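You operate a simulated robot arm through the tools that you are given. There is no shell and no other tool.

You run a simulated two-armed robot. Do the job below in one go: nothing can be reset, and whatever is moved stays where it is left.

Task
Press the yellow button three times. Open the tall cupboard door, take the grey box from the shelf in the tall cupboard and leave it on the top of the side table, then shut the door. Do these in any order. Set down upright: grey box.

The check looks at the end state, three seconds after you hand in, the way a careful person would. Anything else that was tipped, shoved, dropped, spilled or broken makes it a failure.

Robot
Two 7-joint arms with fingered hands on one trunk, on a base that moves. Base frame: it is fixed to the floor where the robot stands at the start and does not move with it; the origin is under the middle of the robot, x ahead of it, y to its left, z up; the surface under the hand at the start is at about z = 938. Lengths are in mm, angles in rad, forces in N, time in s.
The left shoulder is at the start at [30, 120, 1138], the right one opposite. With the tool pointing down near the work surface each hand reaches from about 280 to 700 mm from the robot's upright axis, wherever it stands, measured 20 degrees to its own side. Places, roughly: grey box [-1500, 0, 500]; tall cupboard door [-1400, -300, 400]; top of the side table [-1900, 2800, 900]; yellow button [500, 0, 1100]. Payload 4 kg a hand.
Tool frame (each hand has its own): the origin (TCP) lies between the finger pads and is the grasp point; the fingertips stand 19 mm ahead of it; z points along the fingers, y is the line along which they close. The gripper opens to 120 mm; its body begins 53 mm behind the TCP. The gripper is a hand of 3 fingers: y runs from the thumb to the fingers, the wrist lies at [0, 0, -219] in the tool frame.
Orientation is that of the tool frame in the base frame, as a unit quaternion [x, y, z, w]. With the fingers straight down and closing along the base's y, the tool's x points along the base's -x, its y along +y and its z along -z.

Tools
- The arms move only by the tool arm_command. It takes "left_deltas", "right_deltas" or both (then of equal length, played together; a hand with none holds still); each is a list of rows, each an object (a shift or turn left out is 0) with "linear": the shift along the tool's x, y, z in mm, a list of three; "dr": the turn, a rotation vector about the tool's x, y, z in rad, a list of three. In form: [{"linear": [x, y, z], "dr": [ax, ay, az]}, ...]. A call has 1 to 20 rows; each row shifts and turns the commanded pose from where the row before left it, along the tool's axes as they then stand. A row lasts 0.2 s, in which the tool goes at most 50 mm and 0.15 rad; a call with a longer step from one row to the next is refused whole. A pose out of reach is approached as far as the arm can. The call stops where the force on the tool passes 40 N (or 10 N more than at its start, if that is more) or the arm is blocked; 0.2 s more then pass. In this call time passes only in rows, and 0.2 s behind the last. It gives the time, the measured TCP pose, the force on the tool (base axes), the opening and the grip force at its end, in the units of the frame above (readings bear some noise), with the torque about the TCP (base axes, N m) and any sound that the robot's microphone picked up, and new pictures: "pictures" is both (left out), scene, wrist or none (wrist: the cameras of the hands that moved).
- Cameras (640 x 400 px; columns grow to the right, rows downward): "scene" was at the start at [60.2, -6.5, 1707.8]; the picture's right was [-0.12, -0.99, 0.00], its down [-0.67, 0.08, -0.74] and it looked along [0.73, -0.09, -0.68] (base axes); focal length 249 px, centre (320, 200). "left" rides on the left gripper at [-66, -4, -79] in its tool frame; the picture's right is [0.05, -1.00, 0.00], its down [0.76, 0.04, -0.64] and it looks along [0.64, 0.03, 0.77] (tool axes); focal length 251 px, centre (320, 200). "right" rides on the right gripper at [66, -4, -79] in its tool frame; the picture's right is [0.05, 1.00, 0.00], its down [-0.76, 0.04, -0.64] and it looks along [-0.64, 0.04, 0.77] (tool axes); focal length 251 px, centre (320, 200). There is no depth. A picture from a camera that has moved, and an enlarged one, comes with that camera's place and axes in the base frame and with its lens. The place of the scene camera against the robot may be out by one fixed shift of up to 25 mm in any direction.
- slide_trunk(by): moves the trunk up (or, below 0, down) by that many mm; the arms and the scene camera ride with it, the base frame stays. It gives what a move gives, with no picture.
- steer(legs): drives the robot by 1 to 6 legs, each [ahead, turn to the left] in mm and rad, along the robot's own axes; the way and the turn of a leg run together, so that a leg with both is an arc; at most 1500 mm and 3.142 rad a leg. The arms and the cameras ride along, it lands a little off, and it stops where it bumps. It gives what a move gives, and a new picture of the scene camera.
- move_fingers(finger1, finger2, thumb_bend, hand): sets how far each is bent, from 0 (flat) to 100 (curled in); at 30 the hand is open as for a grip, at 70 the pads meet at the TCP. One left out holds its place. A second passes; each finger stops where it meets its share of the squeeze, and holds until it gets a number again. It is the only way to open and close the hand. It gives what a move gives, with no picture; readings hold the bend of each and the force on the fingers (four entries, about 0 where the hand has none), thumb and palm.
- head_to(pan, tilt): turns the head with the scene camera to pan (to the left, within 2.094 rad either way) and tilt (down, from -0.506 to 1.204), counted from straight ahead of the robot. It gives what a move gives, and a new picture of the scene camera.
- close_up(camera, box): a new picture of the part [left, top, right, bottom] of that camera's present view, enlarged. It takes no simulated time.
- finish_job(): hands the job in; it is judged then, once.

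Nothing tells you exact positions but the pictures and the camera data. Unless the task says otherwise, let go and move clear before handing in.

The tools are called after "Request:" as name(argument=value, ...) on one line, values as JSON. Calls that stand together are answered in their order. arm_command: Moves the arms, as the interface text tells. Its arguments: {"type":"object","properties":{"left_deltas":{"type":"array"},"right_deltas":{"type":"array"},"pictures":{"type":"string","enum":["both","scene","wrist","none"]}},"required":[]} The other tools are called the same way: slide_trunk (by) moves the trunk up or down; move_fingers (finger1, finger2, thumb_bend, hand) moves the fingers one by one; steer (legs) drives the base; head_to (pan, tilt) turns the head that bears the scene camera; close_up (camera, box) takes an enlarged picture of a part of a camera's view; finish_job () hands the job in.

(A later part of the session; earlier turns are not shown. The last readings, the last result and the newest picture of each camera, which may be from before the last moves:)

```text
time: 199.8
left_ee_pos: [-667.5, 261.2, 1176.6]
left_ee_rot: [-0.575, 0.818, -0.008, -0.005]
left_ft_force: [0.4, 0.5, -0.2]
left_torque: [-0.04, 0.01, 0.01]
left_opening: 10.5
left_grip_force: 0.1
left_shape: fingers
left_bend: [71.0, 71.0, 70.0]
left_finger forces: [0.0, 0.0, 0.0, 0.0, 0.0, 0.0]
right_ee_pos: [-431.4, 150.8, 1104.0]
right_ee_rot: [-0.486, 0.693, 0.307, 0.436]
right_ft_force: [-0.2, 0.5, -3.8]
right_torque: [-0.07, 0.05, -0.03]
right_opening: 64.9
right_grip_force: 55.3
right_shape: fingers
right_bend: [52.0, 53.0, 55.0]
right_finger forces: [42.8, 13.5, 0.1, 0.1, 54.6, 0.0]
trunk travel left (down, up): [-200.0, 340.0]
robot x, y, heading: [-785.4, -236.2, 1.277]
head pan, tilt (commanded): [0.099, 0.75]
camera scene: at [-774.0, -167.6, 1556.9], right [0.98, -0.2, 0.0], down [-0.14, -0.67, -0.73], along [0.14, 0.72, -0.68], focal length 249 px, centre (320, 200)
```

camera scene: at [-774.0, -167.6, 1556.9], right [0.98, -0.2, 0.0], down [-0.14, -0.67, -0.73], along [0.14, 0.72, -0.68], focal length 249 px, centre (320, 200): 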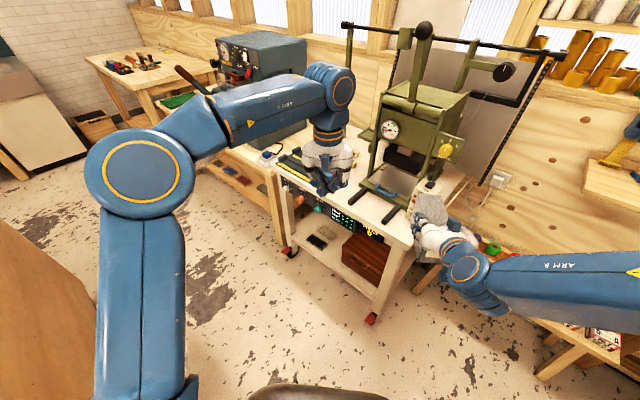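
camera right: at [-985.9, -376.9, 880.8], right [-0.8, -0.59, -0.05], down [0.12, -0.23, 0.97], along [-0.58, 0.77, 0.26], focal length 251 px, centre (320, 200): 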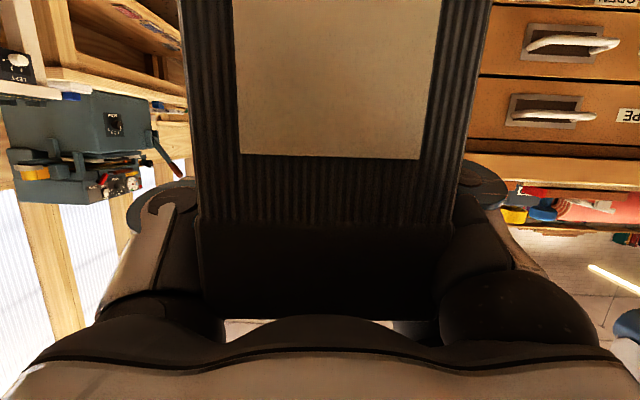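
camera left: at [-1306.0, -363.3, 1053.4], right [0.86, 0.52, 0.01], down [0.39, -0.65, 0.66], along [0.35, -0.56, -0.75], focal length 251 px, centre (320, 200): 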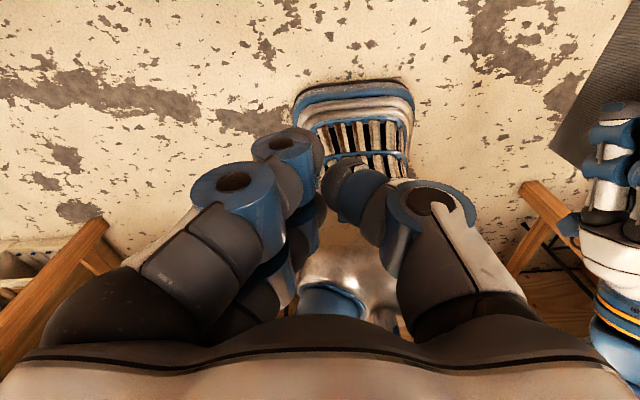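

I'm in the aisle mouth with the box clear of the machine table. Now I'll turn left to face down the aisle.

Request:
steer(legs=[[0, 0.45], [0, 0.45]])

```text
time: 201.5
left_ee_pos: [-888.6, 264.8, 1176.3]
left_ee_rot: [0.74, -0.672, 0.01, 0.003]
left_ft_force: [-0.5, -0.1, 0.3]
left_torque: [0.02, -0.01, 0.0]
left_opening: 10.3
left_grip_force: 0.1
left_shape: fingers
left_bend: [71.0, 71.0, 70.0]
left_finger forces: [0.0, 0.0, 0.1, 0.1, 0.0, 0.0]
right_ee_pos: [-628.6, 265.2, 1104.7]
right_ee_rot: [0.627, -0.57, -0.392, -0.357]
right_ft_force: [-0.3, 0.1, -3.2]
right_torque: [-0.08, -0.03, -0.01]
right_opening: 64.6
right_grip_force: 57.1
right_shape: fingers
right_bend: [52.0, 53.0, 55.0]
right_finger forces: [44.0, 13.6, 0.0, 0.0, 56.0, 0.0]
trunk travel left (down, up): [-200.0, 340.0]
robot x, y, heading: [-751.3, -229.2, 1.712]
head pan, tilt (commanded): [0.099, 0.75]
stopped in leg 1: the robot was blocked; the commanded pose is now the measured one
camera scene: at [-773.5, -164.1, 1556.9], right [0.97, 0.24, 0.0], down [0.17, -0.66, -0.73], along [-0.17, 0.71, -0.68], focal length 249 px, centre (320, 200)
```

scene: 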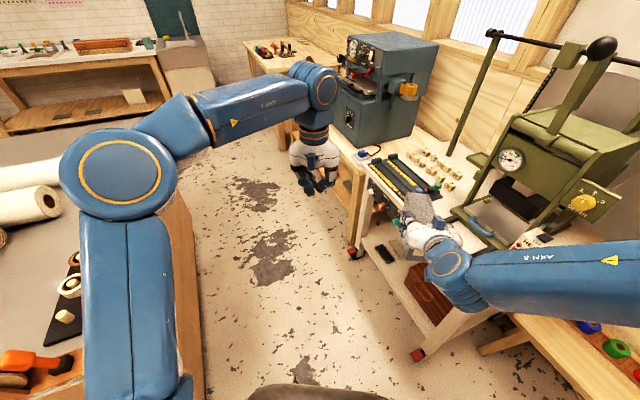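

Still clear. I'll continue turning left.

Request:
steer(legs=[[0, 0.45]])

Request:
head_to(pan=-0.15, tilt=0.45)

```text
time: 203.4
left_ee_pos: [-1090.1, 162.0, 1176.6]
left_ee_rot: [0.869, -0.495, 0.011, 0.0]
left_ft_force: [-0.5, 0.0, -0.6]
left_torque: [0.03, -0.06, -0.01]
left_opening: 10.1
left_grip_force: 0.1
left_shape: fingers
left_bend: [71.0, 71.0, 70.0]
left_finger forces: [0.0, 0.2, 0.0, 0.0, 0.1, 0.0]
right_ee_pos: [-853.8, 274.4, 1104.1]
right_ee_rot: [0.737, -0.421, -0.46, -0.264]
right_ft_force: [-0.2, -1.3, -3.0]
right_torque: [-0.06, -0.03, -0.04]
right_opening: 64.9
right_grip_force: 56.4
right_shape: fingers
right_bend: [52.0, 53.0, 55.0]
right_finger forces: [43.8, 13.3, 0.1, 0.0, 55.7, 0.0]
trunk travel left (down, up): [-200.0, 340.0]
robot x, y, heading: [-726.7, -205.1, 2.156]
head pan, tilt (commanded): [0.099, 0.75]
stopped in leg 1: the robot was blocked; the commanded pose is now the measured one
camera scene: at [-773.5, -157.8, 1557.0], right [0.77, 0.63, 0.0], down [0.43, -0.53, -0.73], along [-0.46, 0.57, -0.68], focal length 249 px, centre (320, 200)
```

scene: 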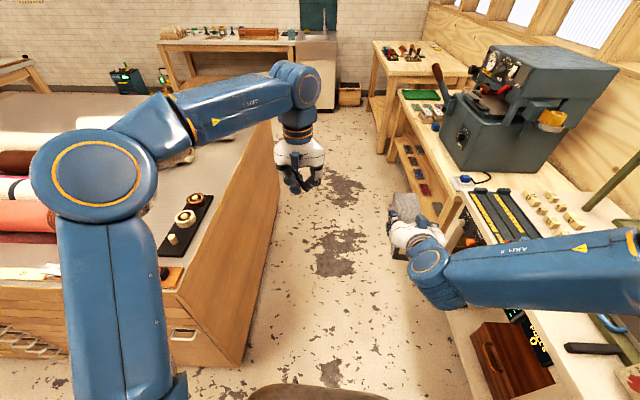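

```text
time: 204.2
left_ee_pos: [-1087.1, 163.3, 1176.4]
left_ee_rot: [0.868, -0.496, 0.009, 0.002]
left_ft_force: [-0.2, -0.3, -0.3]
left_torque: [0.01, 0.01, 0.0]
left_opening: 10.1
left_grip_force: 0.1
left_shape: fingers
left_bend: [71.0, 71.0, 70.0]
left_finger forces: [0.1, 0.0, 0.1, 0.0, 0.0, 0.0]
right_ee_pos: [-851.7, 275.4, 1104.9]
right_ee_rot: [0.736, -0.421, -0.46, -0.263]
right_ft_force: [-0.7, 0.2, -3.2]
right_torque: [-0.04, -0.04, 0.01]
right_opening: 65.0
right_grip_force: 56.0
right_shape: fingers
right_bend: [52.0, 53.0, 55.0]
right_finger forces: [43.9, 13.3, 0.0, 0.1, 55.7, 0.0]
trunk travel left (down, up): [-200.0, 340.0]
robot x, y, heading: [-722.6, -207.7, 2.153]
head pan, tilt (commanded): [-0.15, 0.45]
camera scene: at [-757.6, -137.2, 1583.4], right [0.91, 0.42, 0.0], down [0.18, -0.4, -0.9], along [-0.38, 0.82, -0.44], focal length 249 px, centre (320, 200)
```

scene: 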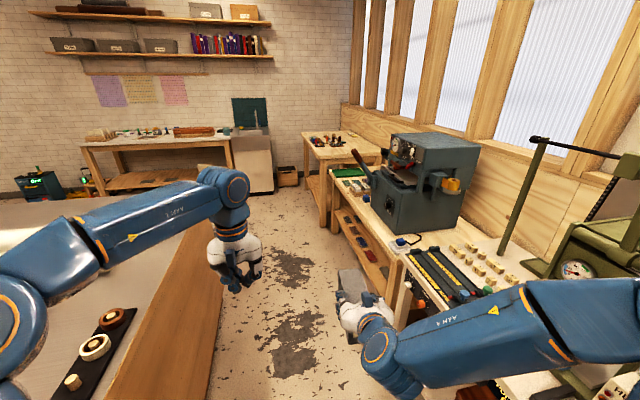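

I'm facing down the aisle at (-724, -206). The side table, with some tools on it, stands against the windows at the far end beyond the blue machine. I'll raise the trunk another 150 mm so my elbow clears the machine's lever, then drive on.

Request:
slide_trunk(by=150)

Request:
steer(legs=[[0, 0.06], [900, 0]])

```text
time: 206.0
left_ee_pos: [-1086.9, 162.9, 1325.8]
left_ee_rot: [0.869, -0.495, 0.01, 0.001]
left_ft_force: [-0.6, 1.0, 0.4]
left_torque: [0.0, 0.01, -0.02]
left_opening: 10.3
left_grip_force: 0.0
left_shape: fingers
left_bend: [71.0, 71.0, 70.0]
left_finger forces: [0.0, 0.0, 0.0, 0.0, 0.0, 0.1]
right_ee_pos: [-851.6, 275.3, 1255.1]
right_ee_rot: [0.736, -0.421, -0.46, -0.263]
right_ft_force: [0.6, 0.3, -2.8]
right_torque: [-0.07, -0.02, 0.02]
right_opening: 64.9
right_grip_force: 56.3
right_shape: fingers
right_bend: [52.0, 53.0, 55.0]
right_finger forces: [43.8, 13.2, 0.0, 0.0, 55.6, 0.0]
trunk travel left (down, up): [-350.0, 190.0]
robot x, y, heading: [-727.2, -206.6, 2.156]
head pan, tilt (commanded): [-0.15, 0.45]
```

```text
time: 211.1
left_ee_pos: [-1654.2, 854.6, 1327.0]
left_ee_rot: [0.885, -0.465, 0.009, 0.0]
left_ft_force: [0.3, 0.3, 0.6]
left_torque: [0.03, 0.01, -0.03]
left_opening: 10.1
left_grip_force: 0.1
left_shape: fingers
left_bend: [71.0, 71.0, 70.0]
left_finger forces: [0.0, 0.1, 0.0, 0.0, 0.0, 0.0]
right_ee_pos: [-1428.8, 982.4, 1254.7]
right_ee_rot: [0.75, -0.396, -0.469, -0.247]
right_ft_force: [0.5, 1.4, -3.9]
right_torque: [-0.09, -0.05, -0.01]
right_opening: 64.8
right_grip_force: 55.0
right_shape: fingers
right_bend: [52.0, 53.0, 55.0]
right_finger forces: [42.8, 13.0, 0.0, 0.0, 54.3, 0.1]
trunk travel left (down, up): [-350.0, 190.0]
robot x, y, heading: [-1272.1, 516.8, 2.225]
head pan, tilt (commanded): [-0.15, 0.45]
camera scene: at [-1302.8, 579.8, 1733.5], right [0.88, 0.48, 0.0], down [0.21, -0.38, -0.9], along [-0.44, 0.79, -0.44], focal length 249 px, centre (320, 200)
```

scene: 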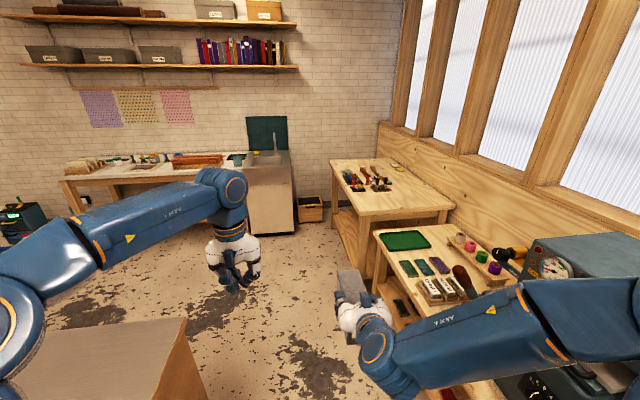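

I'm at (-1272, 517). The side table is straight ahead, slightly right, with some tools on its far-left part and clear wood nearer me. I'll zoom in on it.

Request:
close_up(camera="scene", box=[310, 130, 470, 250])

```text
3.33 times, centred on (390, 190) of scene
camera zoom: at [-1302.8, 579.8, 1733.5], right [0.88, 0.48, 0.0], down [0.21, -0.38, -0.9], along [-0.44, 0.79, -0.44], focal length 829 px, centre (87, 233)
```

zoom: 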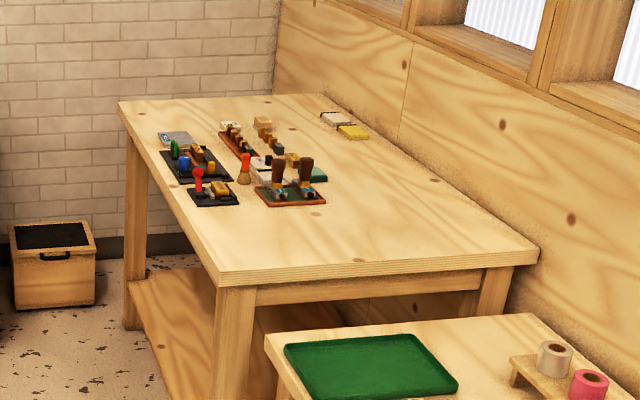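

The tools occupy the middle of the table; the near strip, about 320 mm deep, is clear, and its aisle-side corner is around (-1804, 2053). I'll set the box down there facing the table from the aisle, so I drive on about 1.8 m first.

Request:
steer(legs=[[0, -0.085], [900, 0]])

```text
time: 216.3
left_ee_pos: [-2109.9, 1640.3, 1326.9]
left_ee_rot: [0.865, -0.501, 0.01, 0.002]
left_ft_force: [0.6, 1.0, 0.3]
left_torque: [0.01, -0.04, 0.02]
left_opening: 10.5
left_grip_force: 0.0
left_shape: fingers
left_bend: [71.0, 71.0, 70.0]
left_finger forces: [0.0, 0.1, 0.0, 0.1, 0.1, 0.1]
right_ee_pos: [-1875.2, 1749.5, 1253.6]
right_ee_rot: [0.733, -0.426, -0.458, -0.266]
right_ft_force: [-1.0, 0.1, -2.3]
right_torque: [-0.07, -0.04, -0.02]
right_opening: 64.7
right_grip_force: 53.8
right_shape: fingers
right_bend: [52.0, 53.0, 55.0]
right_finger forces: [41.4, 12.9, 0.0, 0.0, 52.8, 0.0]
trunk travel left (down, up): [-350.0, 190.0]
robot x, y, heading: [-1753.9, 1262.4, 2.138]
head pan, tilt (commanded): [-0.15, 0.45]
camera scene: at [-1785.9, 1335.8, 1733.4], right [0.91, 0.41, 0.0], down [0.18, -0.4, -0.9], along [-0.37, 0.82, -0.44], focal length 249 px, centre (320, 200)
```

scene: 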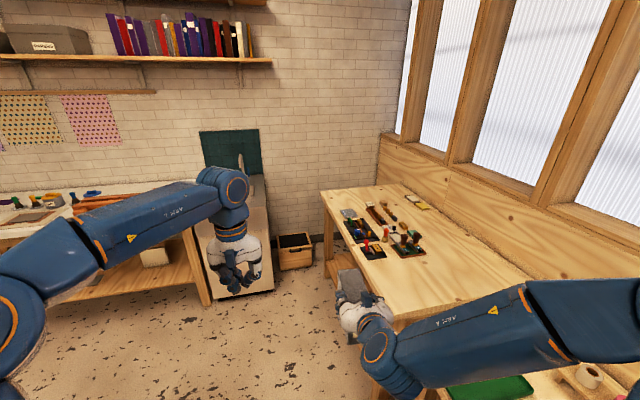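

On course at (-1754, 1262). I'll drive another 880 mm to come alongside the table's near end.

Request:
steer(legs=[[880, 0]])

```text
time: 221.0
left_ee_pos: [-2586.2, 2389.8, 1326.6]
left_ee_rot: [0.864, -0.504, 0.01, 0.002]
left_ft_force: [0.0, 0.7, 0.2]
left_torque: [-0.05, 0.01, 0.0]
left_opening: 10.2
left_grip_force: 0.0
left_shape: fingers
left_bend: [71.0, 71.0, 70.0]
left_finger forces: [0.0, 0.0, 0.1, 0.0, 0.0, 0.0]
right_ee_pos: [-2348.6, 2500.1, 1254.2]
right_ee_rot: [0.732, -0.428, -0.458, -0.267]
right_ft_force: [0.1, -0.1, -3.1]
right_torque: [-0.07, -0.02, 0.0]
right_opening: 64.5
right_grip_force: 54.0
right_shape: fingers
right_bend: [52.0, 53.0, 55.0]
right_finger forces: [41.2, 13.0, 0.0, 0.1, 52.7, 0.1]
trunk travel left (down, up): [-350.0, 190.0]
robot x, y, heading: [-2230.7, 2009.6, 2.136]
head pan, tilt (commanded): [-0.15, 0.45]
camera scene: at [-2262.8, 2084.6, 1733.4], right [0.92, 0.4, 0.0], down [0.18, -0.4, -0.9], along [-0.36, 0.82, -0.44], focal length 249 px, centre (320, 200)
```

scene: 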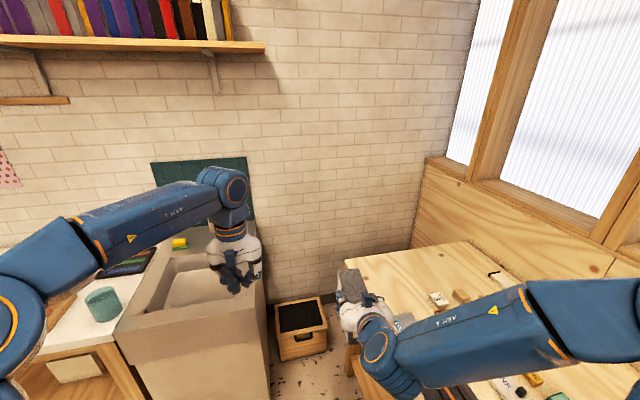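

I'm beside the table's near end at (-2231, 2010). Now I'll turn right to face the table, with the box held well above everything on it.

Request:
steer(legs=[[0, -0.4], [0, -0.4]])

Request:
steer(legs=[[0, -0.4], [0, -0.32]])

```text
time: 223.2
left_ee_pos: [-2377.3, 2506.6, 1325.2]
left_ee_rot: [0.723, -0.691, 0.008, 0.004]
left_ft_force: [-0.8, 0.3, -0.1]
left_torque: [0.03, -0.02, 0.02]
left_opening: 10.3
left_grip_force: 0.1
left_shape: fingers
left_bend: [71.0, 71.0, 70.0]
left_finger forces: [0.0, 0.0, 0.0, 0.0, 0.0, 0.0]
right_ee_pos: [-2116.0, 2495.2, 1254.2]
right_ee_rot: [0.613, -0.587, -0.382, -0.365]
right_ft_force: [-0.1, 1.1, -3.7]
right_torque: [-0.08, 0.0, -0.01]
right_opening: 64.5
right_grip_force: 52.9
right_shape: fingers
right_bend: [53.0, 53.0, 55.0]
right_finger forces: [39.6, 14.1, 0.1, 0.1, 52.3, 0.1]
trunk travel left (down, up): [-350.0, 190.0]
robot x, y, heading: [-2269.8, 2004.3, 1.666]
head pan, tilt (commanded): [-0.15, 0.45]
stopped in leg 2: the robot was blocked; the commanded pose is now the measured one
camera scene: at [-2261.3, 2082.0, 1733.4], right [1.0, -0.05, 0.0], down [-0.02, -0.44, -0.9], along [0.05, 0.9, -0.44], focal length 249 px, centre (320, 200)
```

scene: 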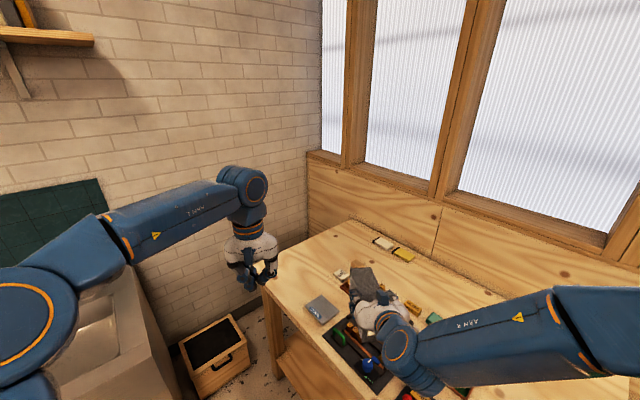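

```text
time: 225.0
left_ee_pos: [-2172.1, 2512.5, 1326.4]
left_ee_rot: [-0.57, 0.822, -0.008, -0.006]
left_ft_force: [0.0, 0.1, 0.4]
left_torque: [-0.02, 0.01, 0.03]
left_opening: 10.1
left_grip_force: 0.1
left_shape: fingers
left_bend: [71.0, 71.0, 70.0]
left_finger forces: [0.0, 0.0, 0.1, 0.0, 0.1, 0.1]
right_ee_pos: [-1935.3, 2396.8, 1253.3]
right_ee_rot: [-0.481, 0.699, 0.3, 0.435]
right_ft_force: [-2.0, 2.0, -2.1]
right_torque: [-0.09, 0.01, -0.03]
right_opening: 64.0
right_grip_force: 42.9
right_shape: fingers
right_bend: [53.0, 54.0, 55.0]
right_finger forces: [32.1, 12.5, 0.0, 0.1, 41.1, 0.0]
trunk travel left (down, up): [-350.0, 190.0]
robot x, y, heading: [-2294.2, 2016.6, 1.26]
head pan, tilt (commanded): [-0.15, 0.45]
stopped in leg 2: the robot was blocked; the commanded pose is now the measured one
camera scene: at [-2262.3, 2083.3, 1733.4], right [0.89, -0.45, 0.0], down [-0.2, -0.39, -0.9], along [0.4, 0.8, -0.44], focal length 249 px, centre (320, 200)
```

scene: 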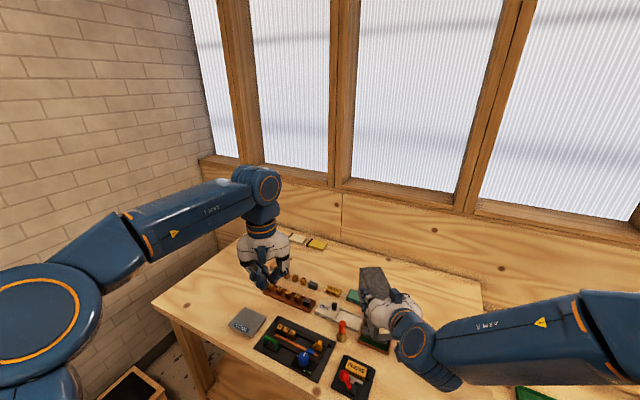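

The grip eases a little at each jerky stop (now 43 N), so I'll tighten it and check the box.

Request:
move_fingers(hand="right", finger1=72, finger2=72, thumb_bend=72)

Request:
close_up(camera="right", box=[0, 0, 640, 400])

Request:
close_up(camera="scene", box=[300, 230, 470, 400])

```text
time: 226.0
left_ee_pos: [-2173.6, 2512.0, 1326.5]
left_ee_rot: [-0.57, 0.821, -0.008, -0.006]
left_ft_force: [-1.0, 0.6, -0.1]
left_torque: [0.02, -0.01, 0.0]
left_opening: 10.5
left_grip_force: 0.0
left_shape: fingers
left_bend: [71.0, 71.0, 70.0]
left_finger forces: [0.0, 0.1, 0.1, 0.0, 0.0, 0.0]
right_ee_pos: [-1935.2, 2397.5, 1253.7]
right_ee_rot: [-0.481, 0.699, 0.301, 0.435]
right_ft_force: [0.1, -0.5, -2.7]
right_torque: [-0.05, 0.01, 0.02]
right_opening: 63.7
right_grip_force: 47.9
right_shape: fingers
right_bend: [53.0, 54.0, 56.0]
right_finger forces: [34.8, 14.6, 0.0, 0.0, 47.3, 0.0]
trunk travel left (down, up): [-350.0, 190.0]
robot x, y, heading: [-2296.3, 2012.4, 1.256]
head pan, tilt (commanded): [-0.15, 0.45]
```

```text
1.00 times, centred on (320, 200) of right (not enlarged: the box is as wide or as high as the picture)
camera zoom: at [-1967.9, 2302.2, 1229.6], right [-0.94, 0.33, -0.05], down [-0.12, -0.21, 0.97], along [0.31, 0.92, 0.24], focal length 251 px, centre (320, 200)
```

zoom: 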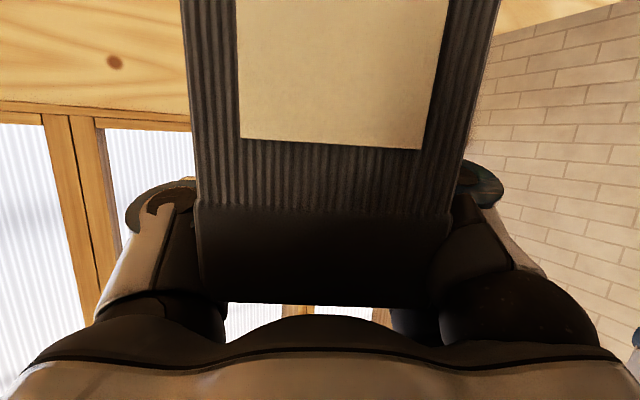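

```text
2.35 times, centred on (385, 315) of scene
camera zoom: at [-2262.3, 2082.9, 1733.4], right [0.89, -0.45, 0.0], down [-0.2, -0.39, -0.9], along [0.4, 0.8, -0.44], focal length 585 px, centre (167, -71)
```

zoom: 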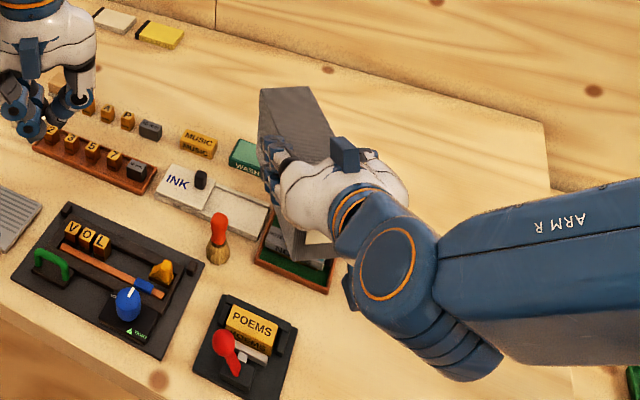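

The box has slipped down only about 4 mm and is nearly level. I'll make the remaining turn in gentler steps to avoid jerks.

Request:
steer(legs=[[0, -0.16], [0, -0.16], [0, -0.16], [0, -0.16]])

```text
time: 227.7
left_ee_pos: [-2030.0, 2455.7, 1327.2]
left_ee_rot: [-0.44, 0.898, -0.006, -0.007]
left_ft_force: [0.4, 0.5, -0.1]
left_torque: [0.02, 0.04, 0.02]
left_opening: 10.2
left_grip_force: 0.0
left_shape: fingers
left_bend: [71.0, 71.0, 70.0]
left_finger forces: [0.0, 0.0, 0.0, 0.0, 0.0, 0.0]
right_ee_pos: [-1838.4, 2275.9, 1253.8]
right_ee_rot: [-0.37, 0.764, 0.232, 0.475]
right_ft_force: [0.2, 1.1, -2.9]
right_torque: [-0.08, 0.06, 0.0]
right_opening: 63.2
right_grip_force: 42.3
right_shape: fingers
right_bend: [53.0, 54.0, 57.0]
right_finger forces: [30.2, 13.3, 0.0, 0.2, 42.1, 0.1]
trunk travel left (down, up): [-350.0, 190.0]
robot x, y, heading: [-2309.2, 2030.2, 0.959]
head pan, tilt (commanded): [-0.15, 0.45]
stopped in leg 2: the robot was blocked; the commanded pose is now the measured one
camera scene: at [-2260.6, 2082.9, 1733.4], right [0.72, -0.69, 0.0], down [-0.3, -0.31, -0.9], along [0.62, 0.65, -0.44], focal length 249 px, centre (320, 200)
```

scene: 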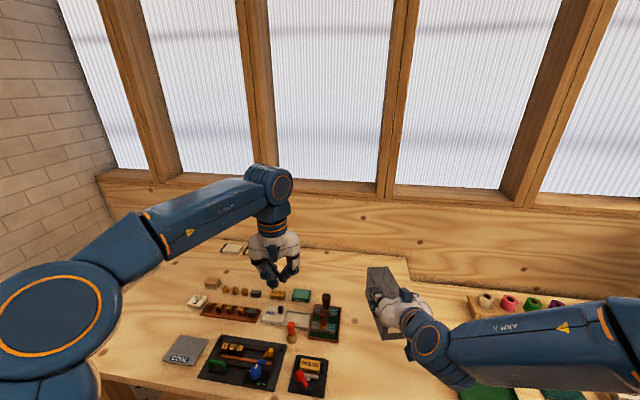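

I can place it from this heading: the spot under the box (slightly further in and right) is bare wood, over 60 mm from the nearest stamp tray. I'll move the hand 60 mm forward and 30 mm right, then lower the trunk.

Request:
arm_command(right_deltas=[{"linear": [-6.3, -7.5, 13.6]}, {"linear": [-6.3, -7.5, 13.6]}, {"linear": [-6.3, -7.5, 13.6]}, {"linear": [-6.3, -7.5, 13.6]}], pictures="none")

Request:
slide_trunk(by=-200)

Request:
head_to(pan=-0.3, tilt=0.6)

```text
time: 228.7
left_ee_pos: [-2029.9, 2457.7, 1326.8]
left_ee_rot: [-0.44, 0.898, -0.007, -0.007]
left_ft_force: [0.4, -0.5, 0.9]
left_torque: [0.04, -0.01, 0.01]
left_opening: 10.6
left_grip_force: 0.1
left_shape: fingers
left_bend: [71.0, 71.0, 70.0]
left_finger forces: [0.0, 0.0, 0.0, 0.0, 0.0, 0.1]
right_ee_pos: [-1776.7, 2304.3, 1252.0]
right_ee_rot: [-0.371, 0.764, 0.231, 0.474]
right_ft_force: [0.4, -0.3, -2.8]
right_torque: [-0.06, 0.06, -0.01]
right_opening: 63.5
right_grip_force: 41.7
right_shape: fingers
right_bend: [53.0, 54.0, 57.0]
right_finger forces: [30.0, 13.2, 0.0, 0.0, 41.9, 0.1]
trunk travel left (down, up): [-350.0, 190.0]
robot x, y, heading: [-2312.9, 2031.7, 0.957]
head pan, tilt (commanded): [-0.15, 0.45]
```

```text
time: 230.9
left_ee_pos: [-2031.0, 2458.4, 1127.4]
left_ee_rot: [-0.439, 0.899, -0.007, -0.006]
left_ft_force: [0.7, -0.8, -1.1]
left_torque: [0.0, -0.01, -0.01]
left_opening: 10.2
left_grip_force: 0.0
left_shape: fingers
left_bend: [71.0, 71.0, 70.0]
left_finger forces: [0.0, 0.1, 0.1, 0.0, 0.1, 0.1]
right_ee_pos: [-1779.0, 2303.7, 1052.4]
right_ee_rot: [-0.371, 0.764, 0.231, 0.476]
right_ft_force: [0.0, 0.4, -2.5]
right_torque: [-0.05, 0.06, 0.0]
right_opening: 63.6
right_grip_force: 43.0
right_shape: fingers
right_bend: [53.0, 54.0, 57.0]
right_finger forces: [29.9, 13.2, 0.0, 0.0, 41.9, 0.0]
trunk travel left (down, up): [-150.0, 390.0]
robot x, y, heading: [-2317.5, 2033.2, 0.959]
head pan, tilt (commanded): [-0.15, 0.45]
```

```text
time: 231.6
left_ee_pos: [-2030.4, 2456.3, 1127.0]
left_ee_rot: [-0.439, 0.898, -0.007, -0.006]
left_ft_force: [-1.0, -0.6, 0.2]
left_torque: [0.0, 0.02, 0.01]
left_opening: 10.3
left_grip_force: 0.1
left_shape: fingers
left_bend: [71.0, 71.0, 70.0]
left_finger forces: [0.0, 0.1, 0.0, 0.0, 0.0, 0.0]
right_ee_pos: [-1777.8, 2303.1, 1052.2]
right_ee_rot: [-0.37, 0.764, 0.231, 0.475]
right_ft_force: [-0.5, -0.1, -2.7]
right_torque: [-0.08, 0.05, -0.01]
right_opening: 63.6
right_grip_force: 42.4
right_shape: fingers
right_bend: [53.0, 54.0, 57.0]
right_finger forces: [29.9, 13.2, 0.1, 0.0, 42.0, 0.0]
trunk travel left (down, up): [-150.0, 390.0]
robot x, y, heading: [-2312.8, 2028.2, 0.956]
head pan, tilt (commanded): [-0.3, 0.6]
camera scene: at [-2255.8, 2071.8, 1519.9], right [0.61, -0.79, 0.0], down [-0.45, -0.35, -0.83], along [0.65, 0.5, -0.57], focal length 249 px, centre (320, 200)
```

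scene: 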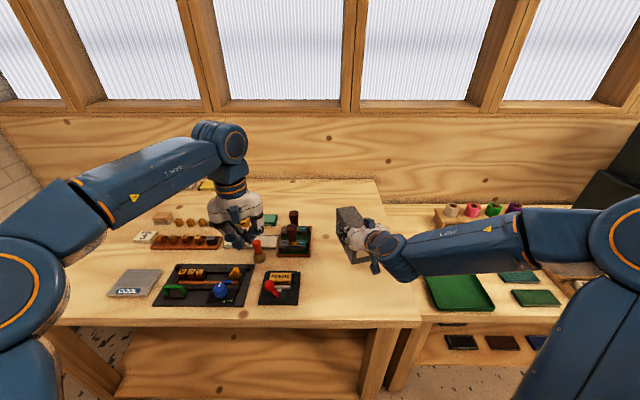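

The box hangs about 65 mm above bare wood, over 100 mm from the stamp trays and the right edge. I'll lower it with the arm, slowly near the end.

Request:
arm_command(right_deltas=[{"linear": [10.8, 0, 5.3]}, {"linear": [10.8, 0, 5.3]}, {"linear": [10.8, 0, 5.3]}, {"linear": [9, 0, 4.4]}])

```text
time: 232.6
left_ee_pos: [-2030.3, 2456.3, 1126.8]
left_ee_rot: [-0.439, 0.899, -0.006, -0.006]
left_ft_force: [0.0, -0.2, -0.4]
left_torque: [-0.01, 0.0, 0.0]
left_opening: 10.1
left_grip_force: 0.0
left_shape: fingers
left_bend: [71.0, 71.0, 70.0]
left_finger forces: [0.0, 0.0, 0.0, 0.0, 0.1, 0.0]
right_ee_pos: [-1778.2, 2302.9, 1005.8]
right_ee_rot: [-0.37, 0.764, 0.231, 0.476]
right_ft_force: [0.4, -0.6, -2.9]
right_torque: [-0.06, 0.05, 0.01]
right_opening: 63.4
right_grip_force: 42.5
right_shape: fingers
right_bend: [53.0, 54.0, 57.0]
right_finger forces: [29.7, 13.2, 0.0, 0.0, 41.7, 0.0]
trunk travel left (down, up): [-150.0, 390.0]
robot x, y, heading: [-2311.4, 2032.1, 0.958]
head pan, tilt (commanded): [-0.3, 0.6]
camera scene: at [-2255.4, 2071.6, 1519.9], right [0.61, -0.79, 0.0], down [-0.45, -0.35, -0.82], along [0.65, 0.5, -0.57], focal length 249 px, centre (320, 200)
camera right: at [-1837.2, 2222.6, 981.8], right [-0.8, 0.6, -0.05], down [-0.18, -0.16, 0.97], along [0.57, 0.78, 0.24], focal length 251 px, centre (320, 200)
```

scene: 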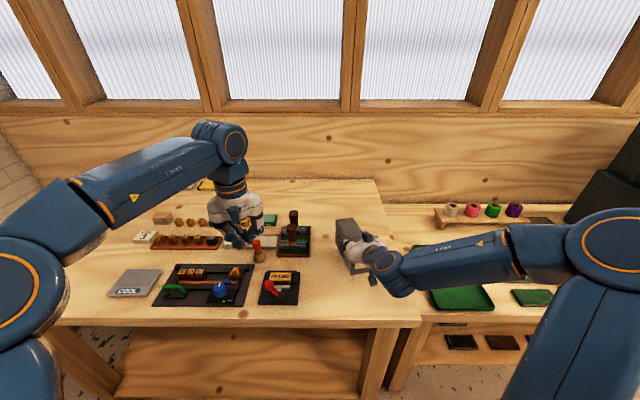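
right: 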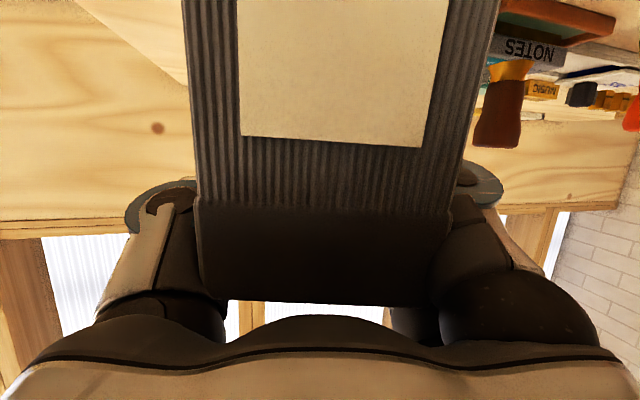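

About 20 mm to go. I'll lower in small steps, watching the vertical force.

Request:
arm_command(right_deltas=[{"linear": [3.6, 0, 1.76]}, {"linear": [3.6, 0, 1.76]}, {"linear": [3.6, 0, 1.76]}], pictures="none")

Request:
arm_command(right_deltas=[{"linear": [2.7, 0, 1.3]}, {"linear": [2.7, 0, 1.3]}], pictures="none")

```text
time: 233.4
left_ee_pos: [-2031.6, 2457.1, 1127.7]
left_ee_rot: [-0.439, 0.899, -0.006, -0.007]
left_ft_force: [0.1, 0.3, 0.4]
left_torque: [0.02, -0.01, -0.02]
left_opening: 10.4
left_grip_force: 0.0
left_shape: fingers
left_bend: [71.0, 71.0, 70.0]
left_finger forces: [0.0, 0.0, 0.0, 0.1, 0.2, 0.0]
right_ee_pos: [-1778.6, 2303.5, 993.3]
right_ee_rot: [-0.371, 0.764, 0.231, 0.475]
right_ft_force: [-0.3, 0.5, -2.3]
right_torque: [-0.04, 0.05, 0.01]
right_opening: 63.5
right_grip_force: 42.1
right_shape: fingers
right_bend: [53.0, 54.0, 57.0]
right_finger forces: [29.5, 13.2, 0.0, 0.0, 41.6, 0.0]
trunk travel left (down, up): [-150.0, 390.0]
robot x, y, heading: [-2315.8, 2030.8, 0.956]
head pan, tilt (commanded): [-0.3, 0.6]
```

```text
time: 234.0
left_ee_pos: [-2030.5, 2455.6, 1126.9]
left_ee_rot: [-0.439, 0.898, -0.007, -0.006]
left_ft_force: [-0.3, 0.4, 0.4]
left_torque: [0.02, 0.03, 0.0]
left_opening: 10.5
left_grip_force: 0.0
left_shape: fingers
left_bend: [71.0, 71.0, 70.0]
left_finger forces: [0.0, 0.0, 0.1, 0.0, 0.0, 0.0]
right_ee_pos: [-1778.9, 2303.1, 988.7]
right_ee_rot: [-0.37, 0.764, 0.231, 0.476]
right_ft_force: [0.2, 0.1, -4.0]
right_torque: [-0.03, 0.08, -0.01]
right_opening: 64.0
right_grip_force: 41.9
right_shape: fingers
right_bend: [53.0, 54.0, 57.0]
right_finger forces: [29.5, 13.1, 0.0, 0.0, 41.5, 0.1]
trunk travel left (down, up): [-150.0, 390.0]
robot x, y, heading: [-2309.0, 2029.9, 0.954]
head pan, tilt (commanded): [-0.3, 0.6]
```

Request:
arm_command(right_deltas=[{"linear": [2.7, 0, 1.3]}, {"linear": [2.7, 0, 1.3]}], pictures="none")

Request:
close_up(camera="scene", box=[310, 190, 420, 300])

```text
time: 234.6
left_ee_pos: [-2030.5, 2456.6, 1126.8]
left_ee_rot: [-0.439, 0.898, -0.007, -0.007]
left_ft_force: [-0.3, 0.5, 0.2]
left_torque: [0.0, 0.01, -0.01]
left_opening: 10.2
left_grip_force: 0.0
left_shape: fingers
left_bend: [71.0, 71.0, 70.0]
left_finger forces: [0.0, 0.0, 0.1, 0.0, 0.0, 0.1]
right_ee_pos: [-1778.6, 2303.7, 982.5]
right_ee_rot: [-0.369, 0.764, 0.229, 0.476]
right_ft_force: [1.1, -0.1, -2.4]
right_torque: [-0.05, 0.07, 0.01]
right_opening: 63.6
right_grip_force: 42.2
right_shape: fingers
right_bend: [53.0, 54.0, 57.0]
right_finger forces: [29.5, 13.1, 0.0, 0.1, 41.5, 0.0]
trunk travel left (down, up): [-150.0, 390.0]
robot x, y, heading: [-2314.1, 2028.2, 0.959]
head pan, tilt (commanded): [-0.3, 0.6]
```

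```text
3.64 times, centred on (365, 245) of scene
camera zoom: at [-2255.7, 2071.7, 1519.9], right [0.61, -0.79, 0.0], down [-0.45, -0.35, -0.82], along [0.65, 0.5, -0.57], focal length 904 px, centre (156, 36)
```

zoom: 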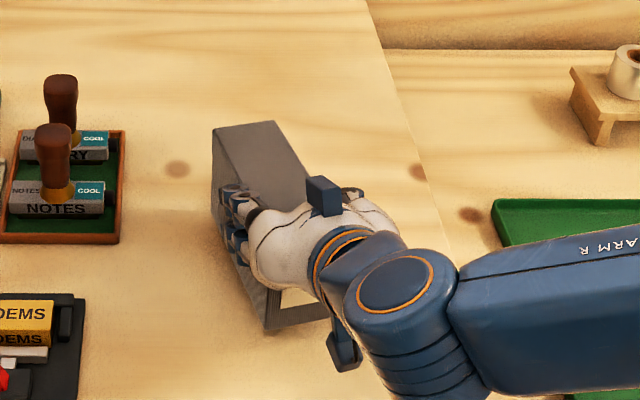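

No contact yet; it's very close. I'll go on in 2–3 mm steps.

Request:
arm_command(right_deltas=[{"linear": [2.3, 0, 1.1]}, {"linear": [2.3, 0, 1.1]}], pictures="none")

Request:
arm_command(right_deltas=[{"linear": [2.3, 0, 1.1]}, {"linear": [2.3, 0, 1.1]}], pictures="none")

```text
time: 235.2
left_ee_pos: [-2029.7, 2457.4, 1127.1]
left_ee_rot: [-0.439, 0.898, -0.007, -0.006]
left_ft_force: [-0.2, -0.3, -0.5]
left_torque: [-0.02, 0.01, -0.01]
left_opening: 10.4
left_grip_force: 0.1
left_shape: fingers
left_bend: [71.0, 71.0, 70.0]
left_finger forces: [0.0, 0.1, 0.1, 0.1, 0.0, 0.1]
right_ee_pos: [-1776.7, 2304.0, 977.5]
right_ee_rot: [-0.37, 0.764, 0.23, 0.476]
right_ft_force: [-0.8, 0.1, -2.9]
right_torque: [-0.09, 0.06, 0.0]
right_opening: 63.6
right_grip_force: 42.1
right_shape: fingers
right_bend: [53.0, 54.0, 57.0]
right_finger forces: [29.5, 13.1, 0.0, 0.0, 41.6, 0.0]
trunk travel left (down, up): [-150.0, 390.0]
robot x, y, heading: [-2313.7, 2031.8, 0.958]
head pan, tilt (commanded): [-0.3, 0.6]
```

```text
time: 235.8
left_ee_pos: [-2030.7, 2457.1, 1126.7]
left_ee_rot: [-0.439, 0.898, -0.007, -0.006]
left_ft_force: [-0.1, -0.4, 1.3]
left_torque: [-0.02, 0.01, 0.02]
left_opening: 10.4
left_grip_force: 0.1
left_shape: fingers
left_bend: [71.0, 71.0, 70.0]
left_finger forces: [0.0, 0.1, 0.0, 0.0, 0.1, 0.0]
right_ee_pos: [-1777.6, 2303.3, 971.9]
right_ee_rot: [-0.371, 0.763, 0.231, 0.476]
right_ft_force: [-0.1, 0.2, -2.8]
right_torque: [-0.09, 0.03, 0.01]
right_opening: 63.4
right_grip_force: 41.7
right_shape: fingers
right_bend: [53.0, 54.0, 57.0]
right_finger forces: [29.4, 13.1, 0.1, 0.1, 41.5, 0.0]
trunk travel left (down, up): [-150.0, 390.0]
robot x, y, heading: [-2312.7, 2033.0, 0.955]
head pan, tilt (commanded): [-0.3, 0.6]
```

Still hanging free at TCP z ≈ 972. I'll keep going gently.

Request:
arm_command(right_deltas=[{"linear": [2.3, 0, 1.1]}, {"linear": [2.3, 0, 1.1]}, {"linear": [2.3, 0, 1.1]}], pictures="none")

Request:
arm_command(right_deltas=[{"linear": [2.3, 0, 1.1]}, {"linear": [2.3, 0, 1.1]}], pictures="wrist")

Request:
close_up(camera="scene", box=[310, 190, 420, 300])

```text
time: 236.6
left_ee_pos: [-2032.2, 2455.4, 1127.9]
left_ee_rot: [-0.439, 0.898, -0.006, -0.005]
left_ft_force: [-0.2, 0.1, 0.0]
left_torque: [-0.02, 0.0, -0.01]
left_opening: 10.3
left_grip_force: 0.1
left_shape: fingers
left_bend: [71.0, 71.0, 70.0]
left_finger forces: [0.0, 0.0, 0.0, 0.1, 0.0, 0.0]
right_ee_pos: [-1778.8, 2303.6, 967.2]
right_ee_rot: [-0.371, 0.762, 0.231, 0.478]
right_ft_force: [-3.1, -4.5, 10.0]
right_torque: [0.38, -0.71, -0.16]
right_opening: 63.2
right_grip_force: 40.6
right_shape: fingers
right_bend: [53.0, 54.0, 57.0]
right_finger forces: [29.5, 13.2, 0.0, 0.0, 39.6, 0.0]
trunk travel left (down, up): [-150.0, 390.0]
robot x, y, heading: [-2311.6, 2029.2, 0.956]
head pan, tilt (commanded): [-0.3, 0.6]
```

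```text
time: 237.2
left_ee_pos: [-2032.9, 2455.1, 1128.6]
left_ee_rot: [-0.439, 0.898, -0.007, -0.005]
left_ft_force: [0.3, -0.2, 0.7]
left_torque: [0.03, -0.01, -0.01]
left_opening: 10.3
left_grip_force: 0.0
left_shape: fingers
left_bend: [71.0, 71.0, 70.0]
left_finger forces: [0.1, 0.0, 0.0, 0.1, 0.0, 0.1]
right_ee_pos: [-1778.8, 2303.0, 961.4]
right_ee_rot: [-0.37, 0.762, 0.231, 0.478]
right_ft_force: [-3.0, -6.3, 18.6]
right_torque: [0.17, -0.97, -0.33]
right_opening: 63.2
right_grip_force: 37.5
right_shape: fingers
right_bend: [53.0, 54.0, 57.0]
right_finger forces: [24.9, 13.1, 0.2, 0.1, 38.0, 0.1]
trunk travel left (down, up): [-150.0, 390.0]
robot x, y, heading: [-2308.2, 2028.3, 0.954]
head pan, tilt (commanded): [-0.3, 0.6]
camera right: at [-1838.6, 2221.5, 937.2], right [-0.8, 0.6, -0.05], down [-0.19, -0.17, 0.97], along [0.57, 0.78, 0.24], focal length 251 px, centre (320, 200)
```

right: 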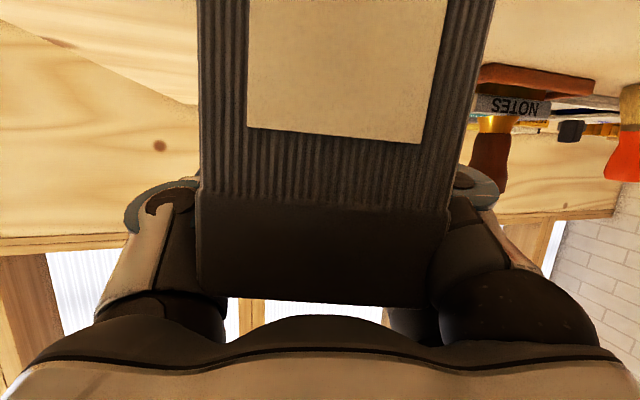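

```text
3.64 times, centred on (365, 245) of scene
camera zoom: at [-2258.5, 2069.6, 1520.2], right [0.61, -0.79, 0.0], down [-0.45, -0.34, -0.83], along [0.65, 0.5, -0.56], focal length 904 px, centre (156, 36)
```

zoom: 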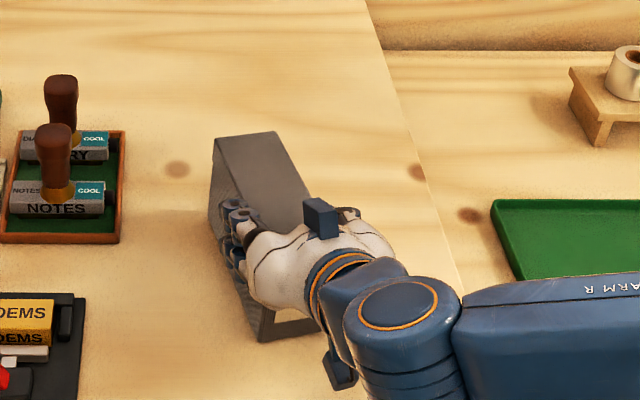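

The box is resting on the table (about 19 N of contact force). I'll ease up 2 mm, then open the fingers gradually.

Request:
arm_command(right_deltas=[{"linear": [-2.3, 0, -1.1]}], pictures="none")

Request:
move_fingers(hand="right", finger1=49, finger2=49, thumb_bend=51)

Request:
move_fingers(hand="right", finger1=35, finger2=35, thumb_bend=35)

Request:
close_up(camera="scene", box=[310, 190, 420, 300])

Request:
close_up(camera="right", box=[0, 0, 640, 400])

```text
time: 237.6
left_ee_pos: [-2031.9, 2455.2, 1127.6]
left_ee_rot: [-0.439, 0.898, -0.006, -0.006]
left_ft_force: [0.2, -0.3, -0.3]
left_torque: [0.07, -0.03, 0.01]
left_opening: 10.4
left_grip_force: 0.1
left_shape: fingers
left_bend: [71.0, 71.0, 70.0]
left_finger forces: [0.0, 0.0, 0.0, 0.0, 0.1, 0.0]
right_ee_pos: [-1779.2, 2303.3, 961.9]
right_ee_rot: [-0.37, 0.764, 0.23, 0.477]
right_ft_force: [-1.9, -3.0, 9.8]
right_torque: [0.45, -0.93, -0.22]
right_opening: 63.4
right_grip_force: 36.2
right_shape: fingers
right_bend: [53.0, 54.0, 57.0]
right_finger forces: [24.1, 12.8, 0.0, 0.0, 35.7, 0.1]
trunk travel left (down, up): [-150.0, 390.0]
robot x, y, heading: [-2309.9, 2030.8, 0.958]
head pan, tilt (commanded): [-0.3, 0.6]
```

```text
time: 238.6
left_ee_pos: [-2030.7, 2456.9, 1128.2]
left_ee_rot: [-0.439, 0.898, -0.007, -0.007]
left_ft_force: [0.9, 0.3, 0.3]
left_torque: [-0.01, 0.02, 0.02]
left_opening: 10.3
left_grip_force: 0.1
left_shape: fingers
left_bend: [71.0, 71.0, 70.0]
left_finger forces: [0.0, 0.0, 0.1, 0.1, 0.0, 0.0]
right_ee_pos: [-1778.9, 2302.4, 962.8]
right_ee_rot: [-0.37, 0.764, 0.23, 0.475]
right_ft_force: [-0.8, -1.3, 1.3]
right_torque: [-0.01, -0.02, 0.02]
right_opening: 70.6
right_grip_force: 6.1
right_shape: fingers
right_bend: [49.0, 49.0, 51.0]
right_finger forces: [6.5, 0.1, 0.0, 0.0, 6.5, 0.0]
trunk travel left (down, up): [-150.0, 390.0]
robot x, y, heading: [-2311.4, 2032.5, 0.959]
head pan, tilt (commanded): [-0.3, 0.6]
```

```text
time: 239.6
left_ee_pos: [-2031.0, 2457.6, 1127.2]
left_ee_rot: [-0.439, 0.899, -0.007, -0.006]
left_ft_force: [-0.3, 0.3, 0.9]
left_torque: [0.01, -0.03, -0.01]
left_opening: 10.4
left_grip_force: 0.0
left_shape: fingers
left_bend: [71.0, 71.0, 70.0]
left_finger forces: [0.1, 0.1, 0.0, 0.1, 0.0, 0.0]
right_ee_pos: [-1778.3, 2303.1, 962.4]
right_ee_rot: [-0.37, 0.763, 0.231, 0.477]
right_ft_force: [-0.7, -1.7, 0.1]
right_torque: [0.03, 0.01, 0.01]
right_opening: 113.9
right_grip_force: 0.0
right_shape: fingers
right_bend: [35.0, 35.0, 35.0]
right_finger forces: [0.8, 0.1, 0.1, 0.0, 0.0, 0.0]
trunk travel left (down, up): [-150.0, 390.0]
robot x, y, heading: [-2308.6, 2029.8, 0.955]
head pan, tilt (commanded): [-0.3, 0.6]
```

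```text
3.64 times, centred on (365, 245) of scene
camera zoom: at [-2256.1, 2071.5, 1519.9], right [0.61, -0.79, 0.0], down [-0.45, -0.35, -0.82], along [0.65, 0.5, -0.57], focal length 904 px, centre (156, 36)
```

zoom: 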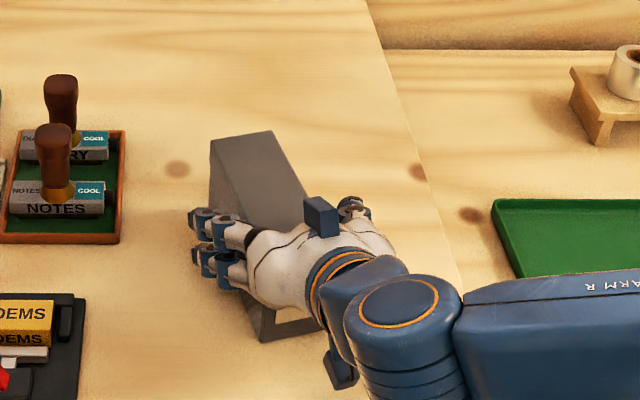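

```text
1.00 times, centred on (320, 200) of right (not enlarged: the box is as wide or as high as the picture)
camera zoom: at [-1837.7, 2222.1, 937.8], right [-0.8, 0.6, -0.05], down [-0.18, -0.16, 0.97], along [0.57, 0.78, 0.24], focal length 251 px, centre (320, 200)
```

zoom: 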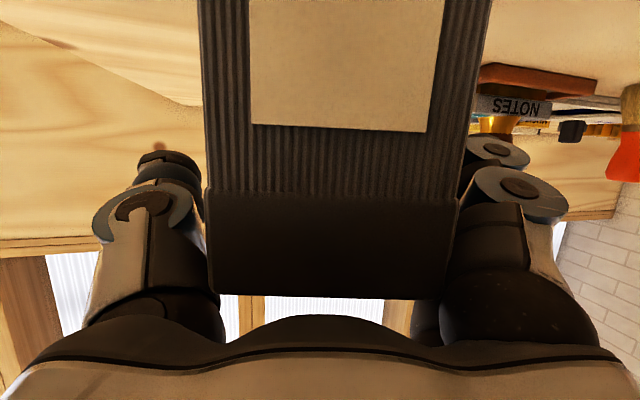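

The box stands upright on its own. I'll draw the hand straight back, slowly at first.

Request:
arm_command(right_deltas=[{"linear": [4.4, 0, -9]}, {"linear": [8.8, 0, -17.9]}, {"linear": [8.8, 0, -17.9]}, {"linear": [8.8, 0, -17.9]}, {"linear": [8.8, 0, -17.9]}, {"linear": [8.8, 0, -17.9]}, {"linear": [8.8, 0, -17.9]}])

Request:
close_up(camera="scene", box=[290, 190, 430, 310])

```text
time: 241.2
left_ee_pos: [-2031.1, 2456.5, 1126.6]
left_ee_rot: [-0.439, 0.899, -0.007, -0.007]
left_ft_force: [0.3, -0.1, 0.4]
left_torque: [-0.02, -0.01, 0.0]
left_opening: 10.2
left_grip_force: 0.1
left_shape: fingers
left_bend: [71.0, 71.0, 70.0]
left_finger forces: [0.0, 0.0, 0.0, 0.1, 0.0, 0.0]
right_ee_pos: [-1809.9, 2230.1, 955.2]
right_ee_rot: [-0.369, 0.764, 0.231, 0.477]
right_ft_force: [-0.7, 0.0, 0.4]
right_torque: [0.02, -0.02, -0.01]
right_opening: 113.6
right_grip_force: 0.2
right_shape: fingers
right_bend: [35.0, 35.0, 35.0]
right_finger forces: [0.0, 0.1, 0.1, 0.0, 0.1, 0.1]
right hand out of reach, approached as far as the arm can: row 5, 6, 7
trunk travel left (down, up): [-150.0, 390.0]
robot x, y, heading: [-2310.6, 2032.3, 0.959]
head pan, tilt (commanded): [-0.3, 0.6]
camera scene: at [-2255.9, 2071.2, 1519.9], right [0.61, -0.79, 0.0], down [-0.45, -0.34, -0.82], along [0.65, 0.5, -0.57], focal length 249 px, centre (320, 200)
camera right: at [-1869.6, 2149.1, 931.1], right [-0.8, 0.6, -0.05], down [-0.18, -0.16, 0.97], along [0.57, 0.78, 0.24], focal length 251 px, centre (320, 200)
```

scene: 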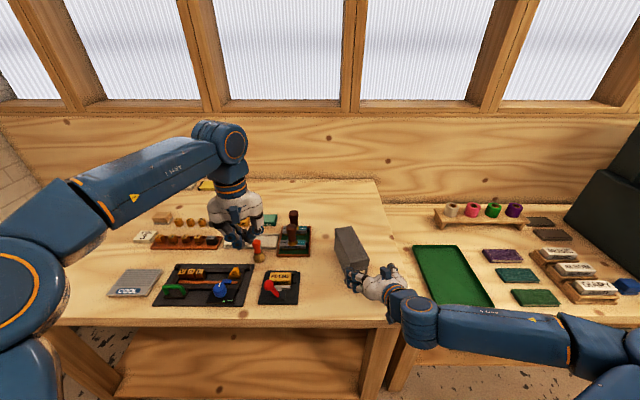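
right: 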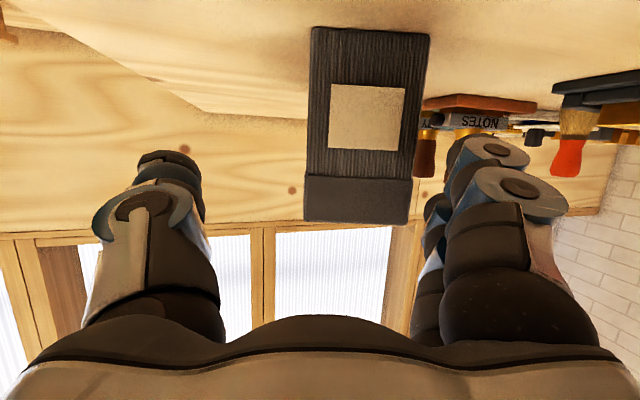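

```text
3.33 times, centred on (360, 250) of scene
camera zoom: at [-2255.9, 2071.2, 1519.9], right [0.61, -0.79, 0.0], down [-0.45, -0.34, -0.82], along [0.65, 0.5, -0.57], focal length 829 px, centre (187, 33)
```

zoom: 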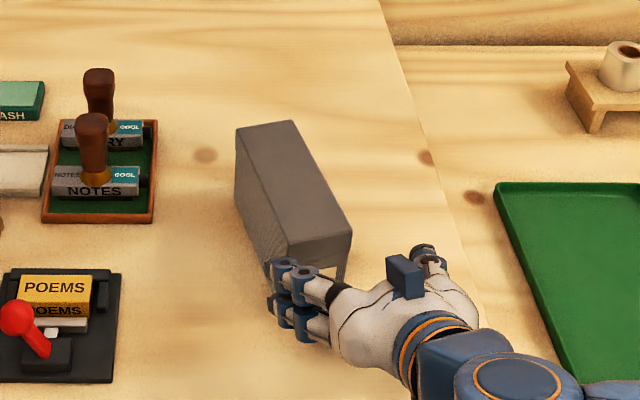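

The box stands upright on the clear wood, away from everything. My arm is near its limit, so I'll back the base 150 mm to pull the hand clear.

Request:
steer(legs=[[-150, 0]])

Request:
close_up(camera="scene", box=[230, 130, 460, 300])

```text
time: 242.6
left_ee_pos: [-2120.5, 2331.4, 1126.6]
left_ee_rot: [-0.44, 0.898, -0.006, -0.005]
left_ft_force: [-1.0, 0.3, -0.8]
left_torque: [0.04, 0.0, -0.03]
left_opening: 10.5
left_grip_force: 0.0
left_shape: fingers
left_bend: [71.0, 71.0, 70.0]
left_finger forces: [0.1, 0.0, 0.0, 0.0, 0.0, 0.0]
right_ee_pos: [-1898.9, 2104.3, 955.7]
right_ee_rot: [-0.371, 0.762, 0.232, 0.477]
right_ft_force: [-0.8, 0.2, 0.2]
right_torque: [0.0, -0.01, 0.02]
right_opening: 113.6
right_grip_force: 0.1
right_shape: fingers
right_bend: [35.0, 35.0, 35.0]
right_finger forces: [0.1, 0.0, 0.0, 0.0, 0.0, 0.0]
trunk travel left (down, up): [-150.0, 390.0]
robot x, y, heading: [-2395.9, 1905.1, 0.955]
head pan, tilt (commanded): [-0.3, 0.6]
camera scene: at [-2344.9, 1945.4, 1520.0], right [0.61, -0.79, 0.0], down [-0.45, -0.34, -0.83], along [0.65, 0.51, -0.56], focal length 249 px, centre (320, 200)
```

scene: 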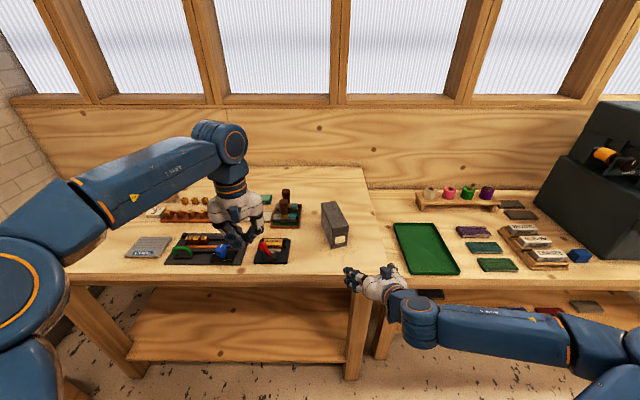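

```text
2.35 times, centred on (345, 215) of scene
camera zoom: at [-2344.9, 1945.4, 1520.0], right [0.61, -0.79, 0.0], down [-0.45, -0.34, -0.83], along [0.65, 0.51, -0.56], focal length 585 px, centre (261, 165)
```

zoom: 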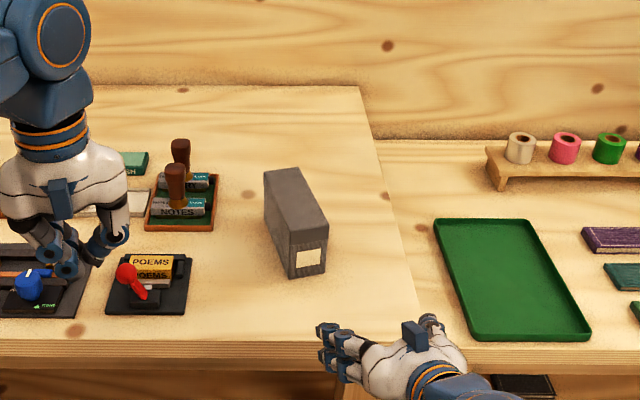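

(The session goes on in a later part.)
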